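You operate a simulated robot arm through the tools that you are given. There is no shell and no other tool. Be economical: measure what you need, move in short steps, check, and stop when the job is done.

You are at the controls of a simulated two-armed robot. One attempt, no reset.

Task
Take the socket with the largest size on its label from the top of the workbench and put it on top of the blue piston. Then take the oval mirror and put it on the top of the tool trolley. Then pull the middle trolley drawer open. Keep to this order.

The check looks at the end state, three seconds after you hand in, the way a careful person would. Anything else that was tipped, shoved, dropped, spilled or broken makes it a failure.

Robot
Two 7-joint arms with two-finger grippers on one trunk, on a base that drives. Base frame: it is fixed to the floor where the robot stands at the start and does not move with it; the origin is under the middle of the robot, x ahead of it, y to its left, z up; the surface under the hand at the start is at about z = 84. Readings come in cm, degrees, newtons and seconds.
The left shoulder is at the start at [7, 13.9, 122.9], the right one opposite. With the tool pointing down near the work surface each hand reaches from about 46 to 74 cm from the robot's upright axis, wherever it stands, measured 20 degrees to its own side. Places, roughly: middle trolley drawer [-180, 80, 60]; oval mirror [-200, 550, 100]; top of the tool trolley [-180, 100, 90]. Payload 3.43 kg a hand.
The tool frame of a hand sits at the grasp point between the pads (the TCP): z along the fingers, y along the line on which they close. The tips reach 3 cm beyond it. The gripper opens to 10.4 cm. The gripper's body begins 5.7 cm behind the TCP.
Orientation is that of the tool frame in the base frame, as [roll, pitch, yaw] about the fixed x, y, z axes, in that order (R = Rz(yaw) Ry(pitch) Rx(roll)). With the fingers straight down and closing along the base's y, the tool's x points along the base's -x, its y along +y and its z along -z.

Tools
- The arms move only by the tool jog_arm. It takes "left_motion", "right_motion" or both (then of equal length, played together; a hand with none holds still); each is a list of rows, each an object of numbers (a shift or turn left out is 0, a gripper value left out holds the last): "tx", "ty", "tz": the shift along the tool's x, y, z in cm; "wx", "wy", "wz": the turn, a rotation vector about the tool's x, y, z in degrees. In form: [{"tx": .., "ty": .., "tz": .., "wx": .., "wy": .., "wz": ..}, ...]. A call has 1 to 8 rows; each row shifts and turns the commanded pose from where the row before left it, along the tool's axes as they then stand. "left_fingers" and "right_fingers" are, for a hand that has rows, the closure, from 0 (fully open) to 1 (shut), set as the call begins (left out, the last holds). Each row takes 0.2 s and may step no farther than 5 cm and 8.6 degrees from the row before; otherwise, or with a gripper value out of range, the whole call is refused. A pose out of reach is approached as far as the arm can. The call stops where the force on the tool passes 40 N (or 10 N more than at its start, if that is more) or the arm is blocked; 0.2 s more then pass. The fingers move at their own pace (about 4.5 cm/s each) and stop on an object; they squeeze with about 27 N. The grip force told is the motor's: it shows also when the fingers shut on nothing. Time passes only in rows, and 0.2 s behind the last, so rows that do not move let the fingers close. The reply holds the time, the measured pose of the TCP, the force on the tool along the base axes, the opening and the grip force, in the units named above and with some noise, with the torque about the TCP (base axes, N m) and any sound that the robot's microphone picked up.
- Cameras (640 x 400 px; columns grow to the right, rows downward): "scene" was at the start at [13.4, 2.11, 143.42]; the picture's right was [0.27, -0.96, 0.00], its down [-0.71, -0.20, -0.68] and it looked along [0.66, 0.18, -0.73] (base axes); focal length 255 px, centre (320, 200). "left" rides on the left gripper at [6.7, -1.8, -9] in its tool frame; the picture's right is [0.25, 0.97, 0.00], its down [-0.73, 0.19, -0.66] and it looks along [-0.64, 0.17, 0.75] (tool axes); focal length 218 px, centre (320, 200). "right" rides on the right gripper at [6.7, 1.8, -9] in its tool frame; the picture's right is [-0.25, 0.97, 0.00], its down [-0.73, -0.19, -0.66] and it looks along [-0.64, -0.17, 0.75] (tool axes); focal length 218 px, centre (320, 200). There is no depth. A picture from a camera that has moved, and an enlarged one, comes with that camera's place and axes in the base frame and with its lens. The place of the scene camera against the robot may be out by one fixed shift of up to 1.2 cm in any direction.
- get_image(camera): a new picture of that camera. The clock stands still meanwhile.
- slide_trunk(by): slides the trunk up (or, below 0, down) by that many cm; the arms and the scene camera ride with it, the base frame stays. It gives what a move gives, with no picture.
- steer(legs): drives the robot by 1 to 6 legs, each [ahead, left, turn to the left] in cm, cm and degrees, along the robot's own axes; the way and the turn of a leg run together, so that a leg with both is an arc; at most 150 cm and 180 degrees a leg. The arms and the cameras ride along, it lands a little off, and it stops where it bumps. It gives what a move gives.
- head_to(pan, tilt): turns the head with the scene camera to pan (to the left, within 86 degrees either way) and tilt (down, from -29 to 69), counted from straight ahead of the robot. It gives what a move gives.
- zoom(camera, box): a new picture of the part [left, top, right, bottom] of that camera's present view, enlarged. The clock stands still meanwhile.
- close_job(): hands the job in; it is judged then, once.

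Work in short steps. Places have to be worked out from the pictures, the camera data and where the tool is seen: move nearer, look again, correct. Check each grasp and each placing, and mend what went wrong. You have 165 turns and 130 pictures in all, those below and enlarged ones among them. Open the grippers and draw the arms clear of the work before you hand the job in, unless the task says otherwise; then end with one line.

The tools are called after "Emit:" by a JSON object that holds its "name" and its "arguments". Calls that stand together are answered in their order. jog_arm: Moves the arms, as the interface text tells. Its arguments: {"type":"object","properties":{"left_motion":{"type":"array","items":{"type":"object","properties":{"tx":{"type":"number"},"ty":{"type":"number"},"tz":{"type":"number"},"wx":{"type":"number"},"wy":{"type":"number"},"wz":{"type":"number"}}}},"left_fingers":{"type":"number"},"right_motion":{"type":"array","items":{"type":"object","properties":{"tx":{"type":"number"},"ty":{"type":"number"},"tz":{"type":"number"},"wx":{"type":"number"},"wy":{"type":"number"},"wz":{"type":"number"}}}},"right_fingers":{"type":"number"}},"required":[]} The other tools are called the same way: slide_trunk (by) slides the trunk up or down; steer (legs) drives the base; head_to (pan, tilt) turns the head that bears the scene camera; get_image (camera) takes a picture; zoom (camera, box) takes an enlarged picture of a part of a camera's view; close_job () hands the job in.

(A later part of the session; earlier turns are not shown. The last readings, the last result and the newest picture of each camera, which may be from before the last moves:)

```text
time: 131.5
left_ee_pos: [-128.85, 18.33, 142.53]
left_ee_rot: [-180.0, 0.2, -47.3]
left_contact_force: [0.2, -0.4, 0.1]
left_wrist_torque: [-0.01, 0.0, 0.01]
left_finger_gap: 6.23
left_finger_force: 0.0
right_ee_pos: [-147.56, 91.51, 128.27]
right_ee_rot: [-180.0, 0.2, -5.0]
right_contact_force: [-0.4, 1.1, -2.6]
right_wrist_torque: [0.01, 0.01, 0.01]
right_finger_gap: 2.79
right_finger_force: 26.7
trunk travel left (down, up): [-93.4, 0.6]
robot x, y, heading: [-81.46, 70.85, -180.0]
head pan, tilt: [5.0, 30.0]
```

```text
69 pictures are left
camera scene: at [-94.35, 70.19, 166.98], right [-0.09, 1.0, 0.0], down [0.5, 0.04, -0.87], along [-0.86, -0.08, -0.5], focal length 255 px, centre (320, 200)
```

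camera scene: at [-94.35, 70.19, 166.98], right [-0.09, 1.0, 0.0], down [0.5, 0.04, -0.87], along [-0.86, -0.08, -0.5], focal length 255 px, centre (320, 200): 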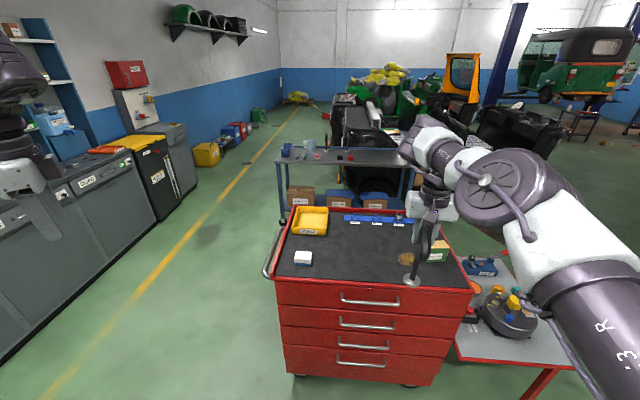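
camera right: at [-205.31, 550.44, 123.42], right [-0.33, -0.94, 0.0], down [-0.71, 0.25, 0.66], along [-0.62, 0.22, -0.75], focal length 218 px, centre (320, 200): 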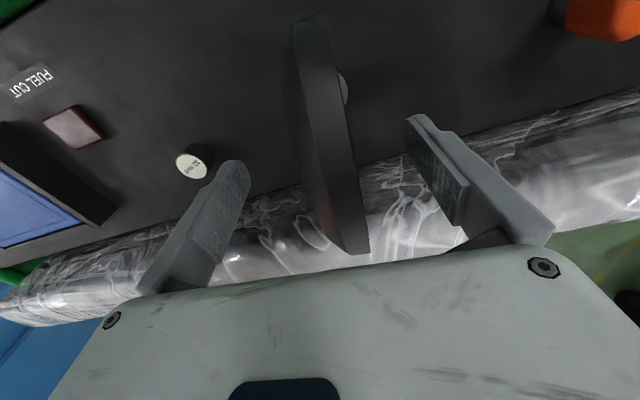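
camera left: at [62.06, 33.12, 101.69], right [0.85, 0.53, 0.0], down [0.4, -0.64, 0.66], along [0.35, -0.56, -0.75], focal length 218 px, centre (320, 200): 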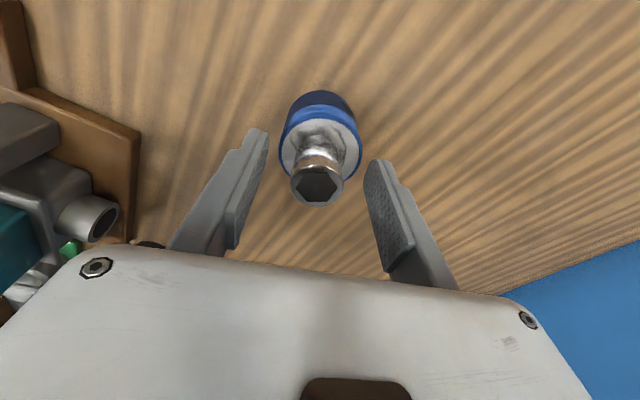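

Emit:
{"name": "zoom", "arguments": {"camera": "scene", "box": [260, 190, 480, 390]}}

```text
2.00 times, centred on (370, 290) of scene
camera zoom: at [-94.35, 70.19, 166.98], right [-0.09, 1.0, 0.0], down [0.5, 0.04, -0.87], along [-0.86, -0.08, -0.5], focal length 510 px, centre (220, 20)
```

zoom: 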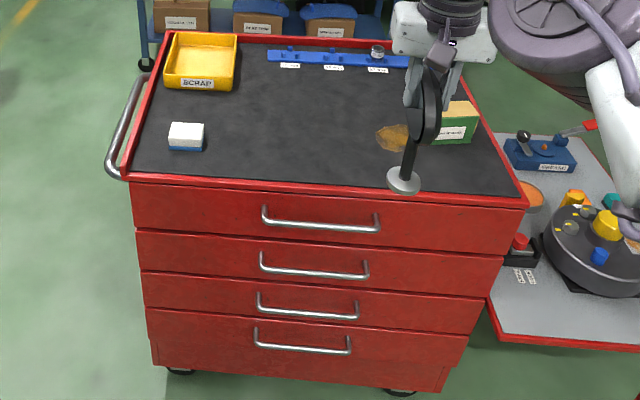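

Top is mostly free around [−178, 80]; four drawer fronts with handles at z≈81, 66, 51, 37 are visible (to be inspected later). Drive ahead 30.5 and left 11.5 to bring the mirror over the free area.

Emit:
{"name": "steer", "arguments": {"legs": [[30.5, 11.5, 0]]}}

Emit:
{"name": "head_to", "arguments": {"pan": -10, "tilt": 48}}

Emit:
{"name": "get_image", "arguments": {"camera": "scene"}}

Emit:
{"name": "get_image", "arguments": {"camera": "right"}}

```text
time: 133.7
left_ee_pos: [-158.98, 7.02, 142.55]
left_ee_rot: [179.7, 0.5, -47.5]
left_contact_force: [0.6, 0.8, -0.8]
left_wrist_torque: [0.0, 0.01, -0.02]
left_finger_gap: 6.25
left_finger_force: 0.1
right_ee_pos: [-177.65, 80.13, 128.52]
right_ee_rot: [180.0, 0.3, -5.1]
right_contact_force: [0.1, 0.3, -2.0]
right_wrist_torque: [-0.02, 0.02, -0.02]
right_finger_gap: 2.78
right_finger_force: 27.0
trunk travel left (down, up): [-93.4, 0.6]
robot x, y, heading: [-111.06, 59.67, 179.9]
head pan, tilt: [5.0, 30.0]
```

```text
time: 134.5
left_ee_pos: [-159.35, 6.86, 142.37]
left_ee_rot: [-180.0, 0.4, -47.5]
left_contact_force: [-0.4, -0.6, -0.1]
left_wrist_torque: [-0.02, 0.0, 0.02]
left_finger_gap: 6.22
left_finger_force: 0.1
right_ee_pos: [-177.83, 79.94, 128.26]
right_ee_rot: [180.0, 0.0, -5.1]
right_contact_force: [-0.1, -0.4, -1.7]
right_wrist_torque: [0.04, 0.01, 0.0]
right_finger_gap: 2.77
right_finger_force: 26.5
trunk travel left (down, up): [-93.4, 0.6]
robot x, y, heading: [-111.23, 59.44, 180.2]
head pan, tilt: [-10.0, 48.0]
```

```text
67 pictures are left
camera scene: at [-123.49, 60.83, 164.31], right [0.17, 0.98, 0.0], down [0.73, -0.13, -0.67], along [-0.66, 0.12, -0.74], focal length 255 px, centre (320, 200)
```

scene: 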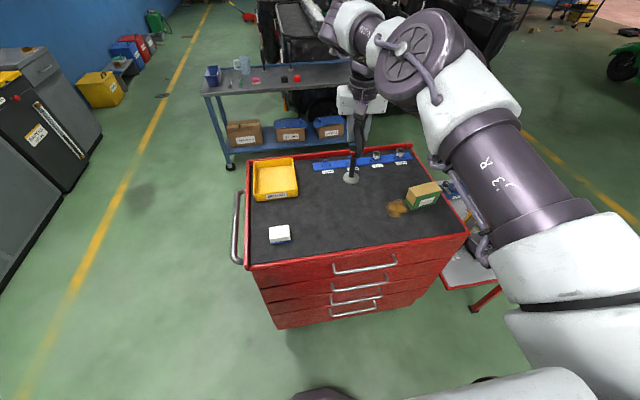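

```text
66 pictures are left
camera right: at [-171.29, 77.77, 137.34], right [-0.34, -0.94, 0.0], down [-0.71, 0.25, 0.66], along [-0.62, 0.22, -0.75], focal length 218 px, centre (320, 200)
```

right: 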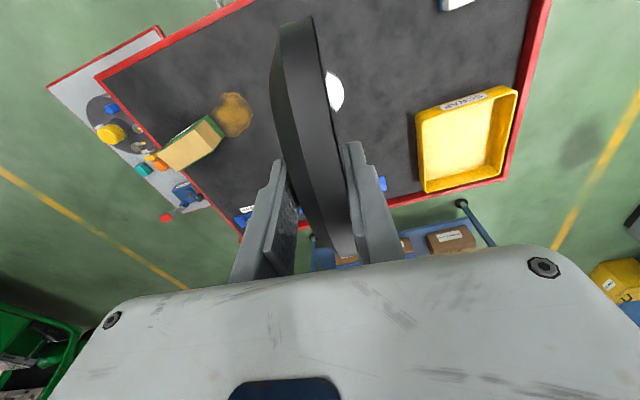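

Trolley top z≈87–89; contact expected at TCP ≈103–105. Descend to 110 and look.

Emit:
{"name": "jog_arm", "arguments": {"right_motion": [{"tz": 2.5}, {"tz": 3}, {"tz": 3}, {"tz": 3}, {"tz": 3}, {"tz": 2.5}, {"tz": 1.5}]}}

Emit:
{"name": "zoom", "arguments": {"camera": "scene", "box": [240, 110, 460, 270]}}

```text
time: 136.1
left_ee_pos: [-159.38, 6.96, 142.37]
left_ee_rot: [-179.8, 0.3, -47.4]
left_contact_force: [0.2, 0.5, 0.6]
left_wrist_torque: [-0.01, 0.01, 0.0]
left_finger_gap: 6.24
left_finger_force: 0.1
right_ee_pos: [-177.9, 80.03, 109.79]
right_ee_rot: [180.0, 0.1, -5.1]
right_contact_force: [0.4, 0.3, -2.2]
right_wrist_torque: [-0.01, 0.04, -0.03]
right_finger_gap: 2.75
right_finger_force: 26.9
trunk travel left (down, up): [-93.4, 0.6]
robot x, y, heading: [-111.17, 59.48, 179.8]
head pan, tilt: [-10.0, 48.0]
```

```text
2.50 times, centred on (350, 190) of scene
camera zoom: at [-123.51, 60.83, 164.3], right [0.17, 0.98, 0.0], down [0.73, -0.13, -0.67], along [-0.66, 0.12, -0.74], focal length 637 px, centre (245, 225)
```

zoom: 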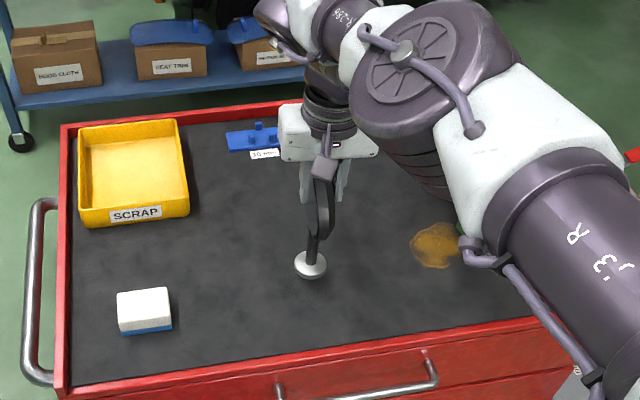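

Spot is clear. Continue down in small steps watching the force.

Emit:
{"name": "jog_arm", "arguments": {"right_motion": [{"tz": 1}, {"tz": 1}, {"tz": 0.8}]}}

Emit:
{"name": "zoom", "arguments": {"camera": "scene", "box": [310, 140, 400, 240]}}

```text
time: 136.9
left_ee_pos: [-159.39, 6.93, 142.33]
left_ee_rot: [-180.0, 0.3, -47.5]
left_contact_force: [0.4, -0.5, -0.7]
left_wrist_torque: [-0.02, -0.04, 0.04]
left_finger_gap: 6.25
left_finger_force: 0.1
right_ee_pos: [-177.89, 79.97, 106.99]
right_ee_rot: [180.0, 0.3, -5.2]
right_contact_force: [-0.3, 0.2, -2.9]
right_wrist_torque: [-0.01, 0.02, 0.01]
right_finger_gap: 2.76
right_finger_force: 26.6
trunk travel left (down, up): [-93.4, 0.6]
robot x, y, heading: [-111.21, 59.76, 179.9]
head pan, tilt: [-10.0, 48.0]
```

```text
4.00 times, centred on (355, 190) of scene
camera zoom: at [-123.49, 60.84, 164.3], right [0.17, 0.98, 0.0], down [0.73, -0.13, -0.67], along [-0.66, 0.12, -0.74], focal length 1019 px, centre (180, 240)
```

zoom: 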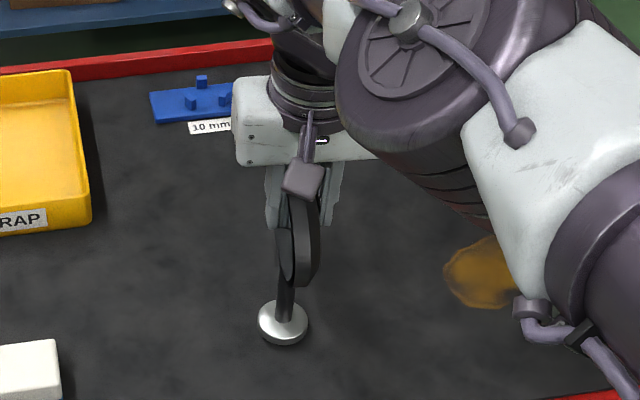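

No contact yet; continue slower.

Emit:
{"name": "jog_arm", "arguments": {"right_motion": [{"tz": 0.5}, {"tz": 0.5}, {"tz": 0.4}]}}

Emit:
{"name": "jog_arm", "arguments": {"right_motion": [{"tz": 0.4}, {"tz": 0.4}]}}

```text
time: 137.7
left_ee_pos: [-158.92, 6.88, 142.57]
left_ee_rot: [180.0, 0.5, -47.5]
left_contact_force: [-0.3, 0.5, -0.3]
left_wrist_torque: [0.0, 0.05, -0.02]
left_finger_gap: 6.25
left_finger_force: 0.0
right_ee_pos: [-177.92, 79.86, 106.13]
right_ee_rot: [-180.0, 0.8, -5.1]
right_contact_force: [-2.6, -0.2, 35.8]
right_wrist_torque: [0.21, 0.19, -0.07]
right_finger_gap: 2.77
right_finger_force: 24.9
trunk travel left (down, up): [-93.4, 0.6]
robot x, y, heading: [-111.18, 59.55, 179.9]
head pan, tilt: [-10.0, 48.0]
```

```text
time: 138.3
left_ee_pos: [-158.92, 6.76, 142.52]
left_ee_rot: [-179.9, 0.5, -47.5]
left_contact_force: [0.4, -0.1, -0.1]
left_wrist_torque: [0.0, -0.01, 0.03]
left_finger_gap: 6.23
left_finger_force: 0.1
right_ee_pos: [-177.83, 79.98, 105.19]
right_ee_rot: [-180.0, 0.5, -5.2]
right_contact_force: [-2.3, 0.3, 25.2]
right_wrist_torque: [-0.05, -0.03, -0.02]
right_finger_gap: 2.75
right_finger_force: 26.9
trunk travel left (down, up): [-93.4, 0.6]
robot x, y, heading: [-111.61, 59.7, 179.9]
head pan, tilt: [-10.0, 48.0]
```

Contact at z≈106 (25 N pressing now, head slid a bit in the grip). Relieve slightly, then check.

Emit:
{"name": "jog_arm", "arguments": {"right_motion": [{"tz": -0.25}, {}]}}

Emit:
{"name": "zoom", "arguments": {"camera": "scene", "box": [310, 140, 400, 240]}}

```text
time: 138.9
left_ee_pos: [-159.15, 6.82, 142.47]
left_ee_rot: [179.9, 0.4, -47.5]
left_contact_force: [-0.7, -0.7, -0.6]
left_wrist_torque: [-0.02, 0.03, -0.03]
left_finger_gap: 6.24
left_finger_force: 0.0
right_ee_pos: [-177.71, 79.95, 105.05]
right_ee_rot: [-179.9, 0.1, -5.0]
right_contact_force: [-3.4, 0.3, 12.7]
right_wrist_torque: [0.14, 0.87, 0.03]
right_finger_gap: 2.75
right_finger_force: 27.3
trunk travel left (down, up): [-93.4, 0.6]
robot x, y, heading: [-111.47, 59.29, 179.9]
head pan, tilt: [-10.0, 48.0]
```

```text
4.00 times, centred on (355, 190) of scene
camera zoom: at [-123.27, 60.73, 164.31], right [0.17, 0.98, 0.0], down [0.73, -0.13, -0.67], along [-0.66, 0.12, -0.74], focal length 1019 px, centre (180, 240)
```

zoom: 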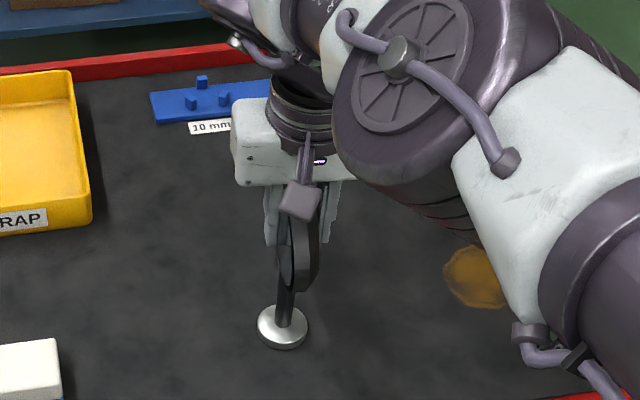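

Relieve the rest of the press and release.

Emit:
{"name": "jog_arm", "arguments": {"right_motion": [{"tz": -0.3}, {}]}}

Emit:
{"name": "get_image", "arguments": {"camera": "right"}}

```text
time: 139.5
left_ee_pos: [-159.31, 6.98, 142.35]
left_ee_rot: [-179.9, 0.3, -47.5]
left_contact_force: [-0.1, 0.5, -0.4]
left_wrist_torque: [0.03, 0.0, 0.03]
left_finger_gap: 6.26
left_finger_force: 0.0
right_ee_pos: [-177.86, 80.03, 105.24]
right_ee_rot: [180.0, 0.0, -5.0]
right_contact_force: [-0.5, -0.3, -2.7]
right_wrist_torque: [0.04, -0.01, -0.01]
right_finger_gap: 2.74
right_finger_force: 27.0
trunk travel left (down, up): [-93.4, 0.6]
robot x, y, heading: [-111.2, 59.51, 180.1]
head pan, tilt: [-10.0, 48.0]
```

```text
62 pictures are left
camera right: at [-171.25, 77.75, 114.3], right [-0.34, -0.94, 0.0], down [-0.71, 0.25, 0.66], along [-0.62, 0.22, -0.75], focal length 218 px, centre (320, 200)
```

right: 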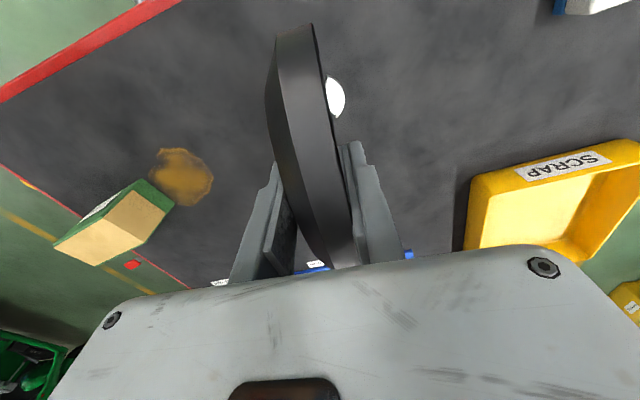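

Now just free of the surface; lower 0.2 to touch and open.

Emit:
{"name": "jog_arm", "arguments": {"right_motion": [{"tz": 0.15}, {}]}}

Emit:
{"name": "jog_arm", "arguments": {"right_motion": [{}, {}, {}, {}, {}], "right_fingers": 0.2}}

Emit:
{"name": "zoom", "arguments": {"camera": "scene", "box": [310, 140, 400, 240]}}

Emit:
{"name": "get_image", "arguments": {"camera": "right"}}

```text
time: 140.1
left_ee_pos: [-159.41, 6.95, 142.38]
left_ee_rot: [-180.0, 0.3, -47.5]
left_contact_force: [-0.9, -0.7, -0.1]
left_wrist_torque: [0.03, 0.0, 0.0]
left_finger_gap: 6.22
left_finger_force: 0.1
right_ee_pos: [-177.81, 80.04, 105.31]
right_ee_rot: [-180.0, 0.1, -5.1]
right_contact_force: [0.0, 0.7, -3.8]
right_wrist_torque: [0.01, -0.01, -0.02]
right_finger_gap: 2.75
right_finger_force: 27.1
trunk travel left (down, up): [-93.4, 0.6]
robot x, y, heading: [-111.06, 59.29, 179.8]
head pan, tilt: [-10.0, 48.0]
```

```text
time: 141.3
left_ee_pos: [-159.29, 6.86, 142.39]
left_ee_rot: [179.9, 0.3, -47.6]
left_contact_force: [-0.5, 0.7, -0.1]
left_wrist_torque: [0.02, 0.01, -0.03]
left_finger_gap: 6.26
left_finger_force: 0.1
right_ee_pos: [-177.86, 80.06, 105.28]
right_ee_rot: [-180.0, 0.2, -5.1]
right_contact_force: [1.0, 0.1, -1.2]
right_wrist_torque: [-0.02, -0.05, -0.03]
right_finger_gap: 8.3
right_finger_force: 0.0
trunk travel left (down, up): [-93.4, 0.6]
robot x, y, heading: [-111.33, 59.7, 179.9]
head pan, tilt: [-10.0, 48.0]
```

```text
4.00 times, centred on (355, 190) of scene
camera zoom: at [-123.44, 60.82, 164.31], right [0.17, 0.98, 0.0], down [0.73, -0.13, -0.67], along [-0.66, 0.12, -0.74], focal length 1019 px, centre (180, 240)
```

zoom: 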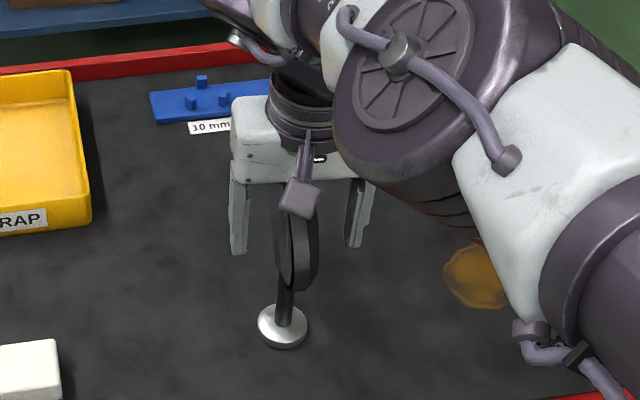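

```text
60 pictures are left
camera right: at [-171.32, 77.76, 114.27], right [-0.34, -0.94, 0.0], down [-0.71, 0.25, 0.66], along [-0.62, 0.22, -0.75], focal length 218 px, centre (320, 200)
```

right: 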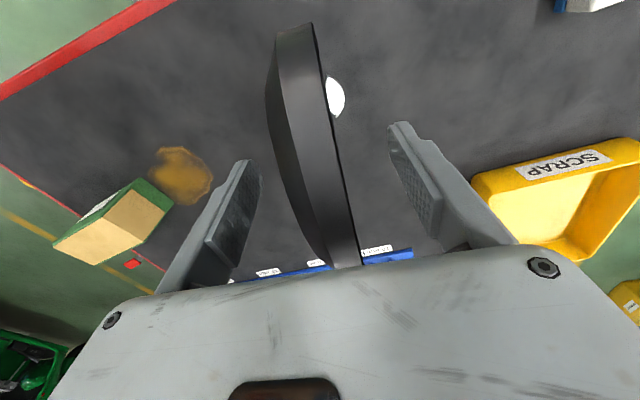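

Mirror stands free. Raise the right hand straight up.

Emit:
{"name": "jog_arm", "arguments": {"right_motion": [{"tz": -1}, {"tz": -2}, {"tz": -4}, {"tz": -4}, {"tz": -4}, {"tz": -4}]}}

Emit:
{"name": "steer", "arguments": {"legs": [[-35, 0, 0]]}}

Emit:
{"name": "head_to", "arguments": {"pan": -8, "tilt": 38}}

Emit:
{"name": "get_image", "arguments": {"camera": "scene"}}

Emit:
{"name": "zoom", "arguments": {"camera": "scene", "box": [260, 190, 440, 370]}}

```text
time: 142.7
left_ee_pos: [-159.21, 6.85, 142.38]
left_ee_rot: [179.9, 0.4, -47.5]
left_contact_force: [0.6, -1.1, 0.0]
left_wrist_torque: [-0.02, 0.0, 0.01]
left_finger_gap: 6.25
left_finger_force: 0.1
right_ee_pos: [-177.72, 79.88, 124.31]
right_ee_rot: [-179.9, 0.2, -4.9]
right_contact_force: [-0.2, 0.4, 0.6]
right_wrist_torque: [0.02, -0.01, 0.0]
right_finger_gap: 8.31
right_finger_force: 0.1
trunk travel left (down, up): [-93.4, 0.6]
robot x, y, heading: [-111.19, 59.43, 180.1]
head pan, tilt: [-10.0, 48.0]
```

```text
time: 144.9
left_ee_pos: [-124.59, 6.78, 142.23]
left_ee_rot: [-179.9, 0.2, -47.4]
left_contact_force: [-0.6, 0.0, -0.8]
left_wrist_torque: [-0.01, -0.03, -0.04]
left_finger_gap: 6.25
left_finger_force: 0.0
right_ee_pos: [-143.2, 79.84, 124.03]
right_ee_rot: [-180.0, 0.0, -4.9]
right_contact_force: [0.3, 0.7, -0.8]
right_wrist_torque: [0.02, -0.02, 0.01]
right_finger_gap: 8.31
right_finger_force: 0.1
trunk travel left (down, up): [-93.4, 0.6]
robot x, y, heading: [-76.33, 59.61, -180.0]
head pan, tilt: [-10.0, 48.0]
```

```text
time: 145.7
left_ee_pos: [-124.37, 6.66, 142.41]
left_ee_rot: [-180.0, 0.3, -47.4]
left_contact_force: [0.2, 0.3, 0.2]
left_wrist_torque: [0.0, -0.02, 0.0]
left_finger_gap: 6.22
left_finger_force: 0.0
right_ee_pos: [-143.01, 79.88, 124.25]
right_ee_rot: [-179.9, 0.1, -4.9]
right_contact_force: [0.0, -0.5, -0.1]
right_wrist_torque: [-0.02, -0.02, -0.01]
right_finger_gap: 8.31
right_finger_force: 0.0
trunk travel left (down, up): [-93.4, 0.6]
robot x, y, heading: [-76.35, 59.66, -180.0]
head pan, tilt: [-8.0, 38.0]
```

```text
59 pictures are left
camera scene: at [-89.42, 60.62, 165.73], right [0.14, 0.99, 0.0], down [0.61, -0.09, -0.79], along [-0.78, 0.11, -0.62], focal length 255 px, centre (320, 200)
```

scene: 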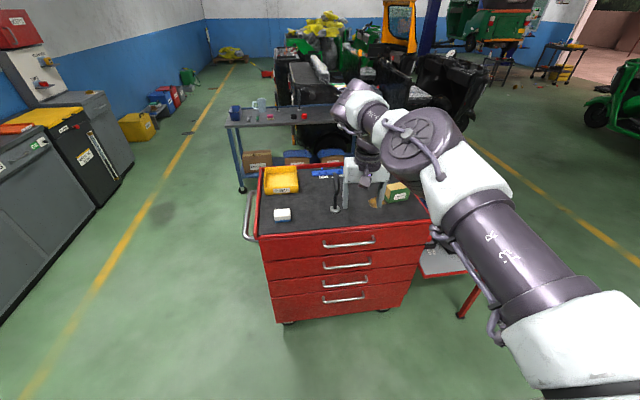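

```text
2.22 times, centred on (350, 280) of scene
camera zoom: at [-89.42, 60.62, 165.73], right [0.14, 0.99, 0.0], down [0.61, -0.09, -0.79], along [-0.78, 0.11, -0.62], focal length 566 px, centre (253, 22)
```

zoom: 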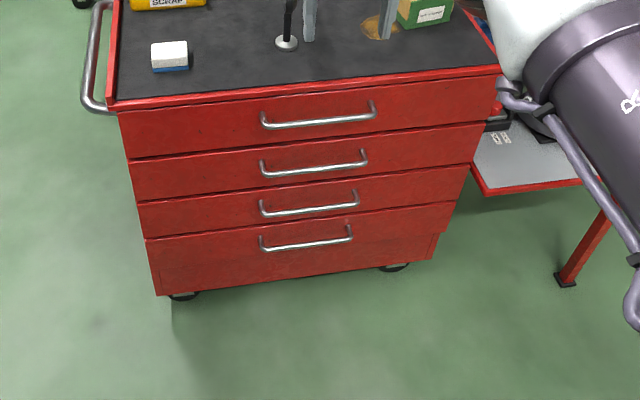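

Mirror stands well. Four drawer fronts are visible; I need a level view to judge which is "middle". Back up 20 cm and lower the trunk 60 cm for that.

Emit:
{"name": "steer", "arguments": {"legs": [[-20, 0, 0]]}}

Emit:
{"name": "slide_trunk", "arguments": {"by": -60}}

Emit:
{"name": "head_to", "arguments": {"pan": -8, "tilt": 22}}

Emit:
{"name": "get_image", "arguments": {"camera": "scene"}}

Emit:
{"name": "zoom", "arguments": {"camera": "scene", "box": [230, 140, 430, 300]}}

```text
time: 147.2
left_ee_pos: [-104.75, 6.79, 142.2]
left_ee_rot: [-180.0, 0.2, -47.4]
left_contact_force: [-0.3, 0.1, -1.2]
left_wrist_torque: [-0.05, -0.05, -0.01]
left_finger_gap: 6.26
left_finger_force: 0.0
right_ee_pos: [-123.33, 79.87, 123.92]
right_ee_rot: [179.9, -0.1, -4.9]
right_contact_force: [-0.4, 0.2, 0.0]
right_wrist_torque: [-0.01, 0.01, 0.0]
right_finger_gap: 8.32
right_finger_force: 0.0
trunk travel left (down, up): [-93.4, 0.6]
robot x, y, heading: [-56.37, 59.3, -180.0]
head pan, tilt: [-8.0, 38.0]
```

```text
refused: -60 is not a number from -40 to 40
```

```text
time: 148.0
left_ee_pos: [-104.31, 6.76, 142.45]
left_ee_rot: [-179.9, 0.3, -47.4]
left_contact_force: [0.4, -0.7, -0.4]
left_wrist_torque: [-0.05, 0.02, 0.0]
left_finger_gap: 6.25
left_finger_force: 0.1
right_ee_pos: [-122.98, 79.75, 124.24]
right_ee_rot: [179.9, 0.1, -4.9]
right_contact_force: [-1.3, -0.9, 1.2]
right_wrist_torque: [0.01, -0.02, -0.01]
right_finger_gap: 8.33
right_finger_force: 0.0
trunk travel left (down, up): [-93.4, 0.6]
robot x, y, heading: [-56.19, 59.07, -179.9]
head pan, tilt: [-8.0, 22.0]
```

```text
57 pictures are left
camera scene: at [-69.98, 60.74, 168.25], right [0.14, 0.99, 0.0], down [0.37, -0.05, -0.93], along [-0.92, 0.13, -0.38], focal length 255 px, centre (320, 200)
```

scene: 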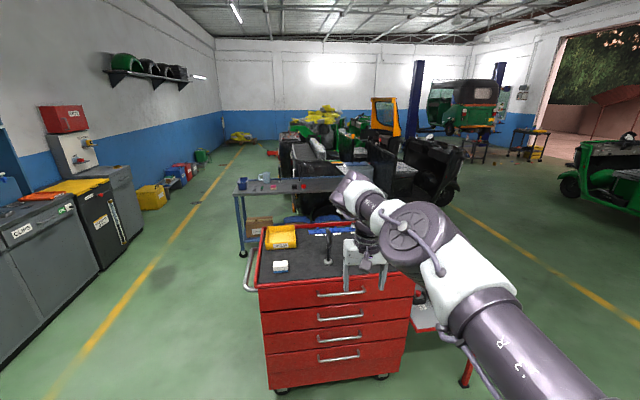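

```text
2.50 times, centred on (330, 220) of scene
camera zoom: at [-69.98, 60.74, 168.25], right [0.14, 0.99, 0.0], down [0.37, -0.05, -0.93], along [-0.92, 0.13, -0.38], focal length 637 px, centre (295, 150)
```

zoom: 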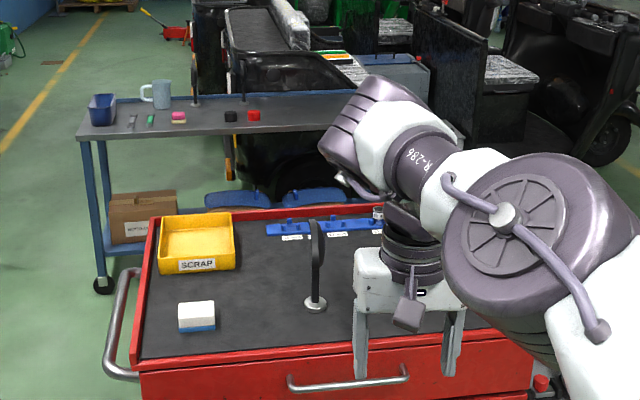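

Lower the trunk in two permitted steps (shoulder to ≈95) with the hands clear of everything.

Emit:
{"name": "slide_trunk", "arguments": {"by": -40}}

Emit:
{"name": "get_image", "arguments": {"camera": "scene"}}

```text
time: 151.9
left_ee_pos: [-104.26, 6.86, 102.35]
left_ee_rot: [-179.9, 0.3, -47.4]
left_contact_force: [-0.1, 0.3, 0.2]
left_wrist_torque: [-0.02, 0.01, -0.02]
left_finger_gap: 6.23
left_finger_force: 0.1
right_ee_pos: [-122.84, 79.77, 84.25]
right_ee_rot: [180.0, 0.3, -5.0]
right_contact_force: [0.3, 0.3, -0.4]
right_wrist_torque: [0.0, -0.02, -0.01]
right_finger_gap: 8.31
right_finger_force: 0.0
trunk travel left (down, up): [-53.4, 40.6]
robot x, y, heading: [-56.34, 59.14, -180.3]
head pan, tilt: [-8.0, 22.0]
```

```text
55 pictures are left
camera scene: at [-69.88, 60.75, 128.27], right [0.14, 0.99, 0.0], down [0.37, -0.05, -0.93], along [-0.92, 0.13, -0.37], focal length 255 px, centre (320, 200)
```

scene: 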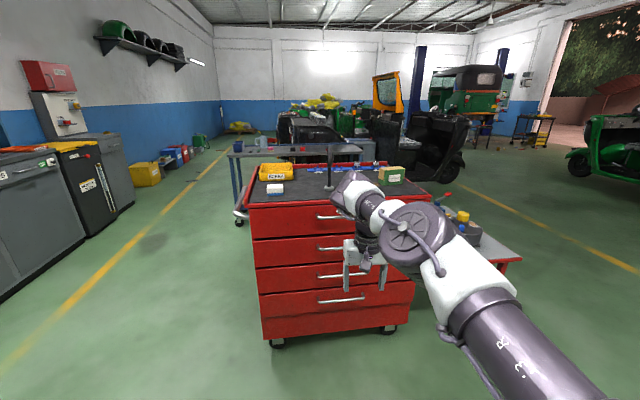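

Triangulated handles: x≈−164, z≈80.7, 65.3, 51, 37.3; drawer centres ≈79, 64, 48, 26. Given place z≈60 points to the second (z≈64) drawer; I'll inspect closer. First pitch the right hand to point forward.

Emit:
{"name": "jog_arm", "arguments": {"right_motion": [{"wy": -8.3}, {"wy": -8.3}, {"wy": -8.3}, {"wy": -8.3}, {"wy": -8.3}, {"wy": -8.3}]}}

Emit:
{"name": "jog_arm", "arguments": {"right_motion": [{"wy": -8.3}, {"wy": -8.3}, {"wy": -8.3}, {"wy": -8.3}, {"wy": -7}]}}

Emit:
{"name": "get_image", "arguments": {"camera": "scene"}}

Emit:
{"name": "get_image", "arguments": {"camera": "right"}}

```text
time: 153.3
left_ee_pos: [-104.18, 6.88, 102.56]
left_ee_rot: [179.9, 0.4, -47.4]
left_contact_force: [0.3, -0.2, -0.3]
left_wrist_torque: [-0.03, -0.02, 0.0]
left_finger_gap: 6.24
left_finger_force: 0.1
right_ee_pos: [-122.99, 79.91, 84.39]
right_ee_rot: [180.0, 50.0, -5.2]
right_contact_force: [0.1, 0.4, -0.1]
right_wrist_torque: [0.03, -0.01, 0.01]
right_finger_gap: 8.33
right_finger_force: 0.2
trunk travel left (down, up): [-53.4, 40.6]
robot x, y, heading: [-56.46, 59.48, -179.9]
head pan, tilt: [-8.0, 22.0]
```

```text
time: 154.5
left_ee_pos: [-104.15, 6.93, 102.36]
left_ee_rot: [179.9, 0.3, -47.4]
left_contact_force: [-0.1, 0.9, 0.9]
left_wrist_torque: [0.02, -0.01, -0.02]
left_finger_gap: 6.22
left_finger_force: 0.1
right_ee_pos: [-122.73, 79.85, 84.29]
right_ee_rot: [-34.5, 89.9, 140.5]
right_contact_force: [0.3, 0.2, 1.0]
right_wrist_torque: [0.03, -0.07, 0.04]
right_finger_gap: 8.34
right_finger_force: 0.0
trunk travel left (down, up): [-53.4, 40.6]
robot x, y, heading: [-56.33, 59.47, -180.1]
head pan, tilt: [-8.0, 22.0]
```

```text
54 pictures are left
camera scene: at [-69.83, 60.84, 128.28], right [0.14, 0.99, 0.0], down [0.37, -0.05, -0.93], along [-0.92, 0.13, -0.37], focal length 255 px, centre (320, 200)
```

scene: 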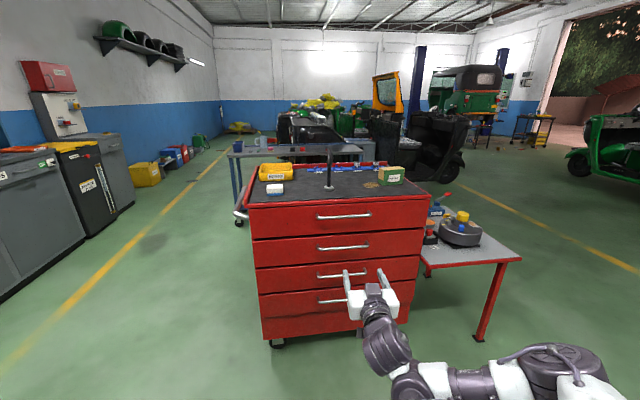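

```text
53 pictures are left
camera right: at [-114.1, 77.52, 77.56], right [-0.08, -0.96, 0.25], down [0.67, 0.13, 0.73], along [-0.73, 0.23, 0.64], focal length 218 px, centre (320, 200)
```

right: 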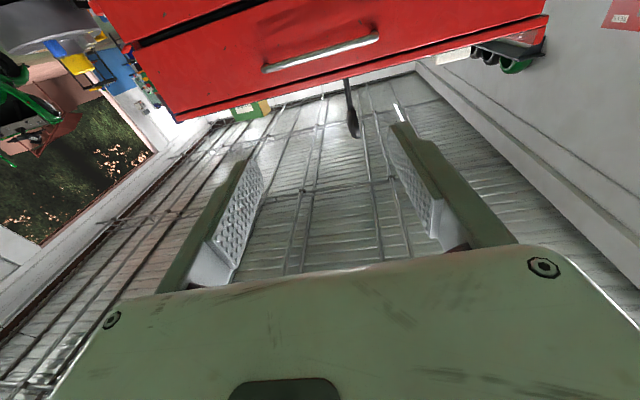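

Hand points forward now. Zoom on the drawers for labels/details.

Emit:
{"name": "zoom", "arguments": {"camera": "scene", "box": [235, 150, 435, 350]}}

```text
2.00 times, centred on (335, 250) of scene
camera zoom: at [-69.83, 60.84, 128.28], right [0.14, 0.99, 0.0], down [0.37, -0.05, -0.93], along [-0.92, 0.13, -0.37], focal length 510 px, centre (290, 100)
```

zoom: 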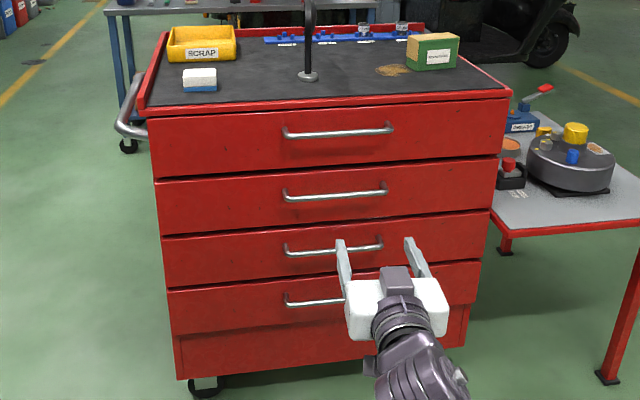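

Zoom higher for distinguishing seams between the four fronts.

Emit:
{"name": "zoom", "arguments": {"camera": "scene", "box": [240, 195, 340, 345]}}

Emit:
{"name": "zoom", "arguments": {"camera": "scene", "box": [350, 190, 440, 330]}}

```text
2.67 times, centred on (290, 270) of scene
camera zoom: at [-69.83, 60.84, 128.28], right [0.14, 0.99, 0.0], down [0.37, -0.05, -0.93], along [-0.92, 0.13, -0.37], focal length 679 px, centre (400, 13)
```

zoom: 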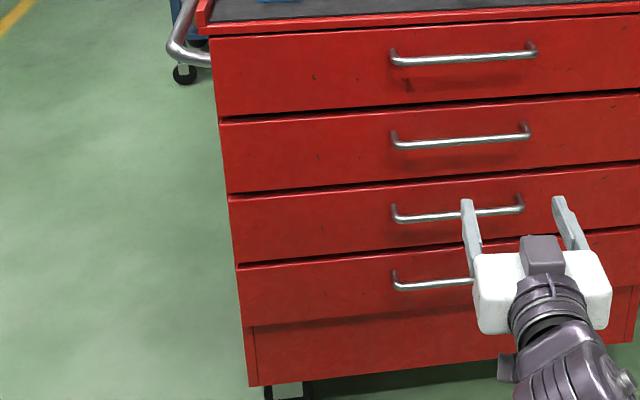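

```text
2.86 times, centred on (395, 260) of scene
camera zoom: at [-69.83, 60.84, 128.28], right [0.14, 0.99, 0.0], down [0.37, -0.05, -0.93], along [-0.92, 0.13, -0.37], focal length 728 px, centre (106, 29)
```

zoom: 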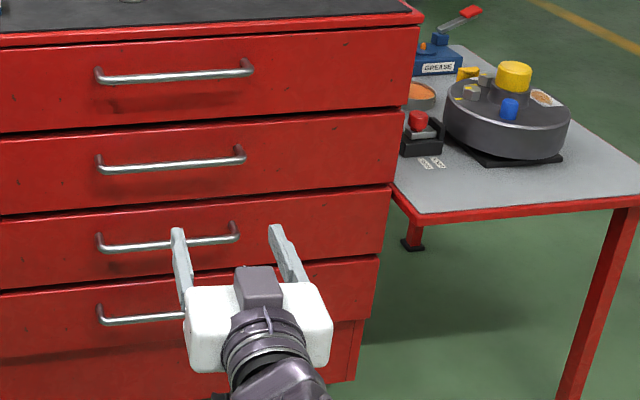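

Fronts are equal, handles centred at z≈80.7/65.3/51/37.3. The given place (z≈60) best matches the second handle (65.3). I'll straighten the yaw by 5° and roll the hand so it closes vertically.

Emit:
{"name": "jog_arm", "arguments": {"right_motion": [{"wx": -5}, {"wz": 8.5}, {"wz": 8.5}, {"wz": 8.5}, {"wz": 8.5}, {"wz": 8.5}], "right_fingers": 0.4}}

Emit:
{"name": "jog_arm", "arguments": {"right_motion": [{"wz": 8.5}, {"wz": 8.5}, {"wz": 8.5}, {"wz": 8.5}, {"wz": 8.5}, {"wz": 5}]}}

Emit:
{"name": "get_image", "arguments": {"camera": "right"}}

Emit:
{"name": "get_image", "arguments": {"camera": "scene"}}

```text
time: 155.9
left_ee_pos: [-104.08, 6.94, 102.41]
left_ee_rot: [-179.9, 0.4, -47.5]
left_contact_force: [-0.3, 0.1, -1.1]
left_wrist_torque: [0.0, -0.02, 0.0]
left_finger_gap: 6.25
left_finger_force: 0.1
right_ee_pos: [-122.92, 79.96, 84.37]
right_ee_rot: [89.7, 47.3, -90.2]
right_contact_force: [-0.8, -0.3, -0.2]
right_wrist_torque: [0.02, -0.01, 0.0]
right_finger_gap: 6.27
right_finger_force: 0.0
trunk travel left (down, up): [-53.4, 40.6]
robot x, y, heading: [-55.94, 59.42, -180.1]
head pan, tilt: [-8.0, 22.0]
```

```text
time: 157.3
left_ee_pos: [-104.22, 6.76, 102.32]
left_ee_rot: [-180.0, 0.3, -47.4]
left_contact_force: [0.4, -0.4, 0.2]
left_wrist_torque: [0.05, -0.01, 0.02]
left_finger_gap: 6.23
left_finger_force: 0.0
right_ee_pos: [-122.88, 79.87, 84.3]
right_ee_rot: [89.8, -0.1, -89.9]
right_contact_force: [-0.9, 0.6, -0.5]
right_wrist_torque: [-0.01, 0.0, 0.03]
right_finger_gap: 6.24
right_finger_force: 0.2
trunk travel left (down, up): [-53.4, 40.6]
robot x, y, heading: [-56.16, 59.77, -179.8]
head pan, tilt: [-8.0, 22.0]
```

```text
49 pictures are left
camera right: at [-113.93, 73.19, 86.1], right [0.0, 0.25, 0.97], down [0.66, 0.73, -0.19], along [-0.76, 0.63, -0.16], focal length 218 px, centre (320, 200)
```

right: 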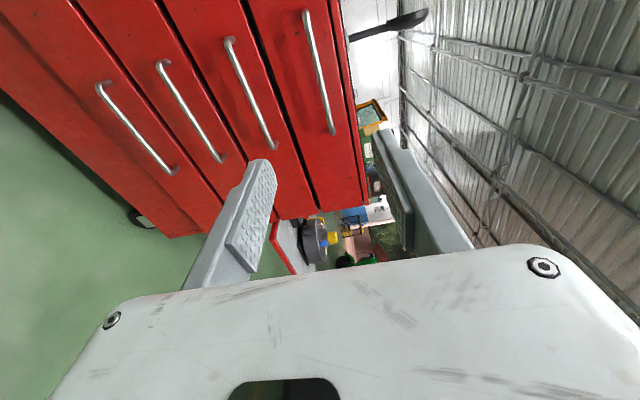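

```text
48 pictures are left
camera scene: at [-69.88, 60.73, 128.27], right [0.14, 0.99, 0.0], down [0.37, -0.05, -0.93], along [-0.92, 0.13, -0.37], focal length 255 px, centre (320, 200)
```

scene: 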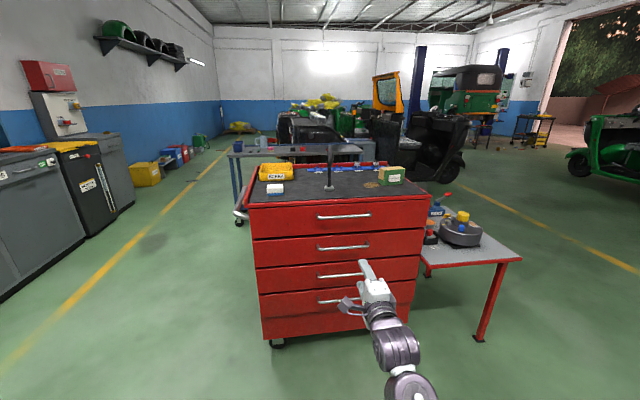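

Vertical closing achieved. Wrist camera puts the handle bars at y 73–95, z≈83.9/68.6/53.2/39.6 (x≈−164). Lower the hand to the second handle's height and shift to y≈84.

Emit:
{"name": "jog_arm", "arguments": {"right_motion": [{"ty": -4, "tx": -1}, {"ty": -4, "tx": -1}, {"ty": -4, "tx": -1}, {"ty": -3.7, "tx": -1}]}}

Emit:
{"name": "steer", "arguments": {"legs": [[25, 0, 0]]}}

Emit:
{"name": "get_image", "arguments": {"camera": "right"}}

Emit:
{"name": "get_image", "arguments": {"camera": "scene"}}

```text
time: 158.3
left_ee_pos: [-104.23, 6.79, 102.29]
left_ee_rot: [180.0, 0.3, -47.4]
left_contact_force: [0.0, -0.7, -0.2]
left_wrist_torque: [0.03, 0.01, 0.03]
left_finger_gap: 6.24
left_finger_force: 0.0
right_ee_pos: [-122.86, 83.9, 68.48]
right_ee_rot: [89.8, 0.0, -89.9]
right_contact_force: [-0.1, -0.2, 0.3]
right_wrist_torque: [-0.03, 0.04, 0.0]
right_finger_gap: 6.25
right_finger_force: 0.1
trunk travel left (down, up): [-53.4, 40.6]
robot x, y, heading: [-56.45, 59.47, -180.0]
head pan, tilt: [-8.0, 22.0]
```

```text
time: 160.1
left_ee_pos: [-129.35, 6.74, 102.39]
left_ee_rot: [-180.0, 0.3, -47.3]
left_contact_force: [1.1, -0.5, 0.4]
left_wrist_torque: [-0.01, -0.03, -0.03]
left_finger_gap: 6.25
left_finger_force: 0.0
right_ee_pos: [-148.11, 83.66, 68.47]
right_ee_rot: [89.9, 0.0, -89.9]
right_contact_force: [-0.5, 0.4, -0.1]
right_wrist_torque: [0.0, 0.0, -0.04]
right_finger_gap: 6.27
right_finger_force: 0.0
trunk travel left (down, up): [-53.4, 40.6]
robot x, y, heading: [-81.47, 59.54, -179.6]
head pan, tilt: [-8.0, 22.0]
```

```text
47 pictures are left
camera right: at [-139.17, 77.14, 70.23], right [0.0, 0.25, 0.97], down [0.65, 0.73, -0.19], along [-0.76, 0.63, -0.16], focal length 218 px, centre (320, 200)
```

right: 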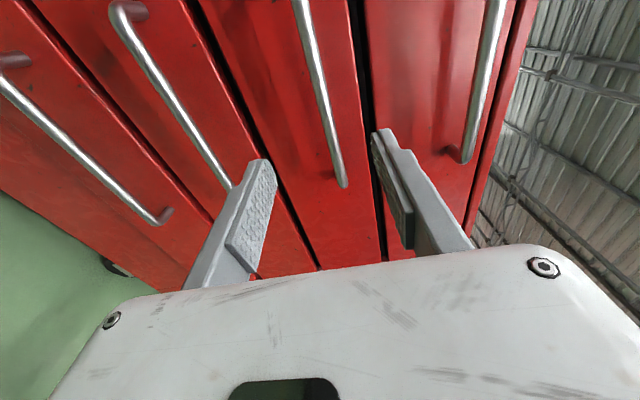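

```text
46 pictures are left
camera scene: at [-95.08, 60.68, 128.26], right [0.14, 0.99, 0.0], down [0.37, -0.05, -0.93], along [-0.92, 0.13, -0.38], focal length 255 px, centre (320, 200)
```

scene: 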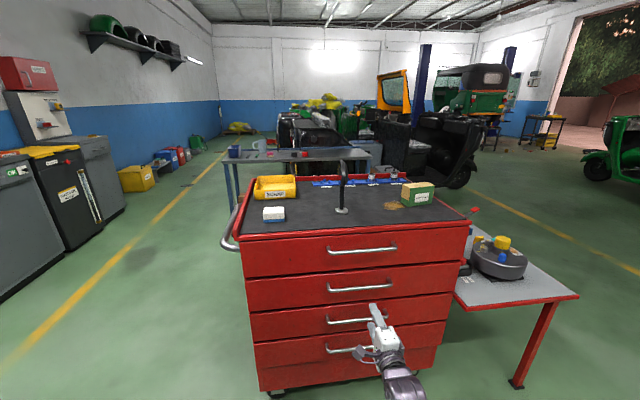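

Handle 2 is between the finger planes (z≈69, x≈−163.5). Extend the arm forward 10 cm and re-check.

Emit:
{"name": "jog_arm", "arguments": {"right_motion": [{"tz": 2.5}, {"tz": 2.5}, {"tz": 2.5}, {"tz": 2.5}]}}

Emit:
{"name": "get_image", "arguments": {"camera": "right"}}

```text
time: 161.1
left_ee_pos: [-129.28, 6.66, 102.36]
left_ee_rot: [-180.0, 0.3, -47.3]
left_contact_force: [0.3, 0.3, 0.1]
left_wrist_torque: [-0.02, 0.0, 0.02]
left_finger_gap: 6.25
left_finger_force: 0.0
right_ee_pos: [-158.04, 83.71, 68.34]
right_ee_rot: [89.9, 0.1, -89.8]
right_contact_force: [-0.1, 0.3, 0.2]
right_wrist_torque: [0.01, 0.02, 0.0]
right_finger_gap: 6.24
right_finger_force: 0.1
trunk travel left (down, up): [-53.4, 40.6]
robot x, y, heading: [-81.18, 59.15, -179.6]
head pan, tilt: [-8.0, 22.0]
```

```text
45 pictures are left
camera right: at [-149.2, 77.09, 70.19], right [0.0, 0.25, 0.97], down [0.65, 0.73, -0.19], along [-0.76, 0.63, -0.16], focal length 218 px, centre (320, 200)
```

right: 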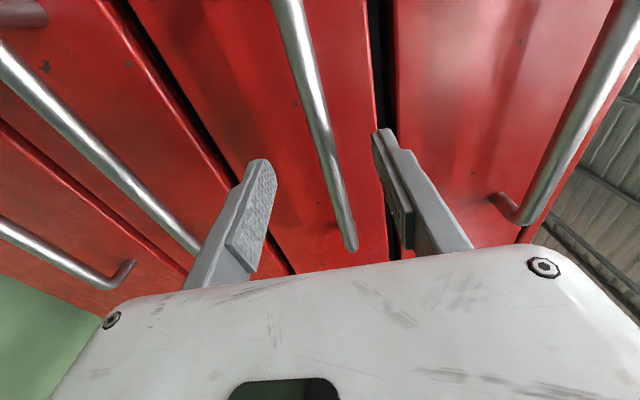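

Bar at x≈−162.8, z≈68.7. Move 3.4 cm forward so it lies between the pads, then close.

Emit:
{"name": "jog_arm", "arguments": {"right_motion": [{"tz": 1.2, "ty": 0.3}, {"tz": 1.2}, {"tz": 1}]}}

Emit:
{"name": "jog_arm", "arguments": {"right_motion": [{}, {}, {}, {}, {}, {}], "right_fingers": 1}}

Emit:
{"name": "get_image", "arguments": {"camera": "right"}}

```text
time: 161.9
left_ee_pos: [-129.34, 6.67, 102.39]
left_ee_rot: [-180.0, 0.3, -47.3]
left_contact_force: [0.0, -0.2, 0.0]
left_wrist_torque: [0.0, 0.03, 0.01]
left_finger_gap: 6.23
left_finger_force: 0.0
right_ee_pos: [-161.53, 83.67, 68.86]
right_ee_rot: [89.9, 0.0, -89.8]
right_contact_force: [-0.1, -0.2, -0.2]
right_wrist_torque: [0.0, 0.01, -0.02]
right_finger_gap: 6.25
right_finger_force: 0.1
trunk travel left (down, up): [-53.4, 40.6]
robot x, y, heading: [-81.59, 59.35, -179.9]
head pan, tilt: [-8.0, 22.0]
```

```text
time: 163.3
left_ee_pos: [-129.31, 6.7, 102.36]
left_ee_rot: [180.0, 0.3, -47.3]
left_contact_force: [0.5, 0.2, 0.3]
left_wrist_torque: [-0.01, 0.01, 0.03]
left_finger_gap: 6.21
left_finger_force: 0.1
right_ee_pos: [-161.48, 83.66, 68.85]
right_ee_rot: [89.7, 0.0, -89.8]
right_contact_force: [-0.8, 0.5, -1.5]
right_wrist_torque: [-0.01, 0.02, 0.02]
right_finger_gap: 1.33
right_finger_force: 45.1
trunk travel left (down, up): [-53.4, 40.6]
robot x, y, heading: [-81.46, 59.46, -179.8]
head pan, tilt: [-8.0, 22.0]
```

```text
44 pictures are left
camera right: at [-152.56, 77.1, 70.59], right [0.0, 0.25, 0.97], down [0.65, 0.73, -0.19], along [-0.76, 0.63, -0.16], focal length 218 px, centre (320, 200)
```

right: 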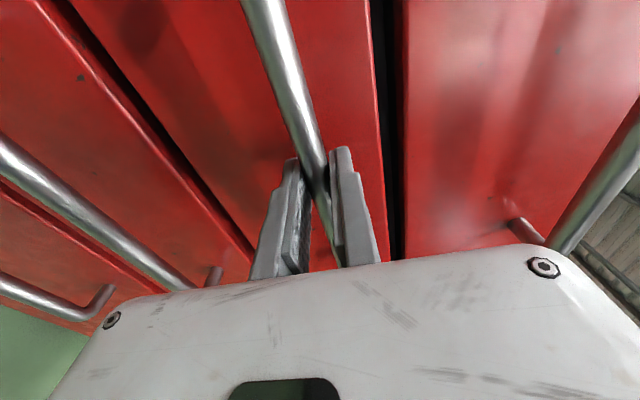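

Gripped the bar (1.33 cm). Test whether this drawer moves: pull 1.5 cm gently with the arm.

Emit:
{"name": "jog_arm", "arguments": {"right_motion": [{"tz": -0.5}, {"tz": -0.5}, {"tz": -0.5}]}}

Emit:
{"name": "get_image", "arguments": {"camera": "right"}}

```text
time: 164.1
left_ee_pos: [-129.18, 6.79, 102.45]
left_ee_rot: [179.9, 0.3, -47.2]
left_contact_force: [-0.2, -1.4, -0.7]
left_wrist_torque: [0.04, 0.03, 0.01]
left_finger_gap: 6.26
left_finger_force: 0.0
right_ee_pos: [-159.93, 83.71, 68.85]
right_ee_rot: [89.7, 0.0, -89.8]
right_contact_force: [0.3, -0.3, -0.7]
right_wrist_torque: [-0.04, 0.02, -0.28]
right_finger_gap: 1.37
right_finger_force: 44.9
trunk travel left (down, up): [-53.4, 40.6]
robot x, y, heading: [-81.47, 59.34, -179.6]
head pan, tilt: [-8.0, 22.0]
```

```text
43 pictures are left
camera right: at [-151.03, 77.1, 70.59], right [0.0, 0.25, 0.97], down [0.65, 0.73, -0.19], along [-0.76, 0.63, -0.16], focal length 218 px, centre (320, 200)
```

right: 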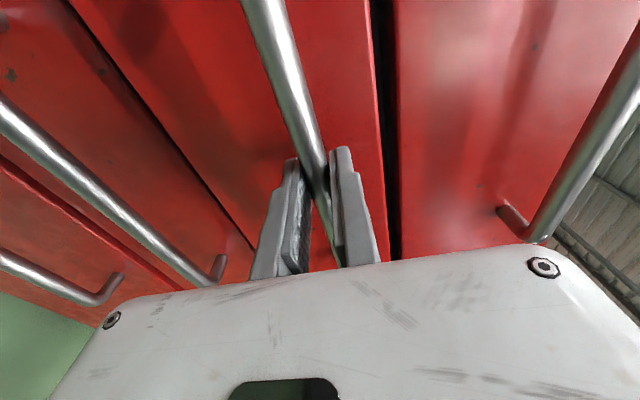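

It slides freely. To resolve "middle", push it back shut and test whether the third drawer is movable too.

Emit:
{"name": "jog_arm", "arguments": {"right_motion": [{"tz": 0.5}, {"tz": 0.5}, {"tz": 0.5}, {"tz": 0.1}]}}

Emit:
{"name": "jog_arm", "arguments": {"right_motion": [{}, {}, {}, {}], "right_fingers": 0.4}}

Emit:
{"name": "jog_arm", "arguments": {"right_motion": [{"tz": -2.5}, {"tz": -2.5}, {"tz": -1}, {"ty": -4}, {"ty": -4}, {"ty": -4}, {"ty": -3.4}]}}

Emit:
{"name": "get_image", "arguments": {"camera": "right"}}

Emit:
{"name": "zoom", "arguments": {"camera": "scene", "box": [230, 170, 480, 400]}}

```text
time: 165.1
left_ee_pos: [-129.16, 6.69, 102.44]
left_ee_rot: [179.9, 0.4, -47.3]
left_contact_force: [0.6, 0.0, 0.7]
left_wrist_torque: [0.0, 0.0, 0.0]
left_finger_gap: 6.24
left_finger_force: 0.1
right_ee_pos: [-161.56, 83.6, 68.78]
right_ee_rot: [89.8, 0.0, -89.7]
right_contact_force: [7.0, -1.2, 0.4]
right_wrist_torque: [-0.08, -0.02, 0.08]
right_finger_gap: 1.34
right_finger_force: 44.9
trunk travel left (down, up): [-53.4, 40.6]
robot x, y, heading: [-82.12, 59.24, -179.8]
head pan, tilt: [-8.0, 22.0]
```

```text
time: 166.1
left_ee_pos: [-129.15, 6.84, 102.35]
left_ee_rot: [179.9, 0.4, -47.2]
left_contact_force: [-0.4, 1.2, 0.4]
left_wrist_torque: [0.0, -0.02, 0.02]
left_finger_gap: 6.24
left_finger_force: 0.1
right_ee_pos: [-161.62, 83.66, 68.63]
right_ee_rot: [89.8, 0.1, -89.8]
right_contact_force: [0.3, -0.6, 0.6]
right_wrist_torque: [0.01, 0.02, 0.01]
right_finger_gap: 6.23
right_finger_force: 0.0
trunk travel left (down, up): [-53.4, 40.6]
robot x, y, heading: [-81.58, 59.77, -179.7]
head pan, tilt: [-8.0, 22.0]
```

```text
time: 167.7
left_ee_pos: [-129.21, 6.81, 102.35]
left_ee_rot: [179.9, 0.2, -47.4]
left_contact_force: [-0.7, 0.0, 1.0]
left_wrist_torque: [-0.01, 0.01, -0.01]
left_finger_gap: 6.25
left_finger_force: 0.0
right_ee_pos: [-154.32, 83.54, 57.06]
right_ee_rot: [89.8, 0.2, -89.8]
right_contact_force: [-0.2, 0.1, 0.9]
right_wrist_torque: [0.03, -0.01, -0.02]
right_finger_gap: 6.23
right_finger_force: 0.1
right hand out of reach, approached as far as the arm can: row 6, 7
trunk travel left (down, up): [-53.4, 40.6]
robot x, y, heading: [-81.16, 59.66, -179.8]
head pan, tilt: [-8.0, 22.0]
```

```text
42 pictures are left
camera right: at [-145.29, 76.94, 58.83], right [0.0, 0.25, 0.97], down [0.65, 0.73, -0.19], along [-0.76, 0.63, -0.16], focal length 218 px, centre (320, 200)
```

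right: 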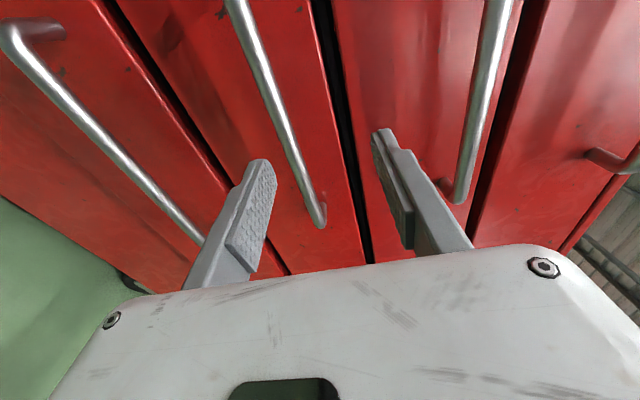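

```text
1.74 times, centred on (355, 285) of scene
camera zoom: at [-94.97, 60.67, 128.28], right [0.14, 0.99, 0.0], down [0.37, -0.05, -0.93], along [-0.92, 0.13, -0.37], focal length 443 px, centre (259, 52)
```

zoom: 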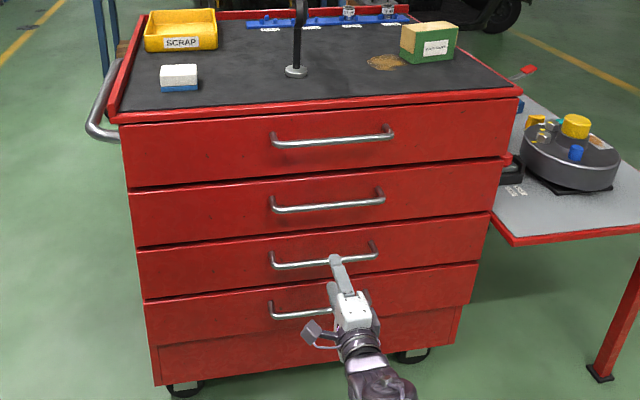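

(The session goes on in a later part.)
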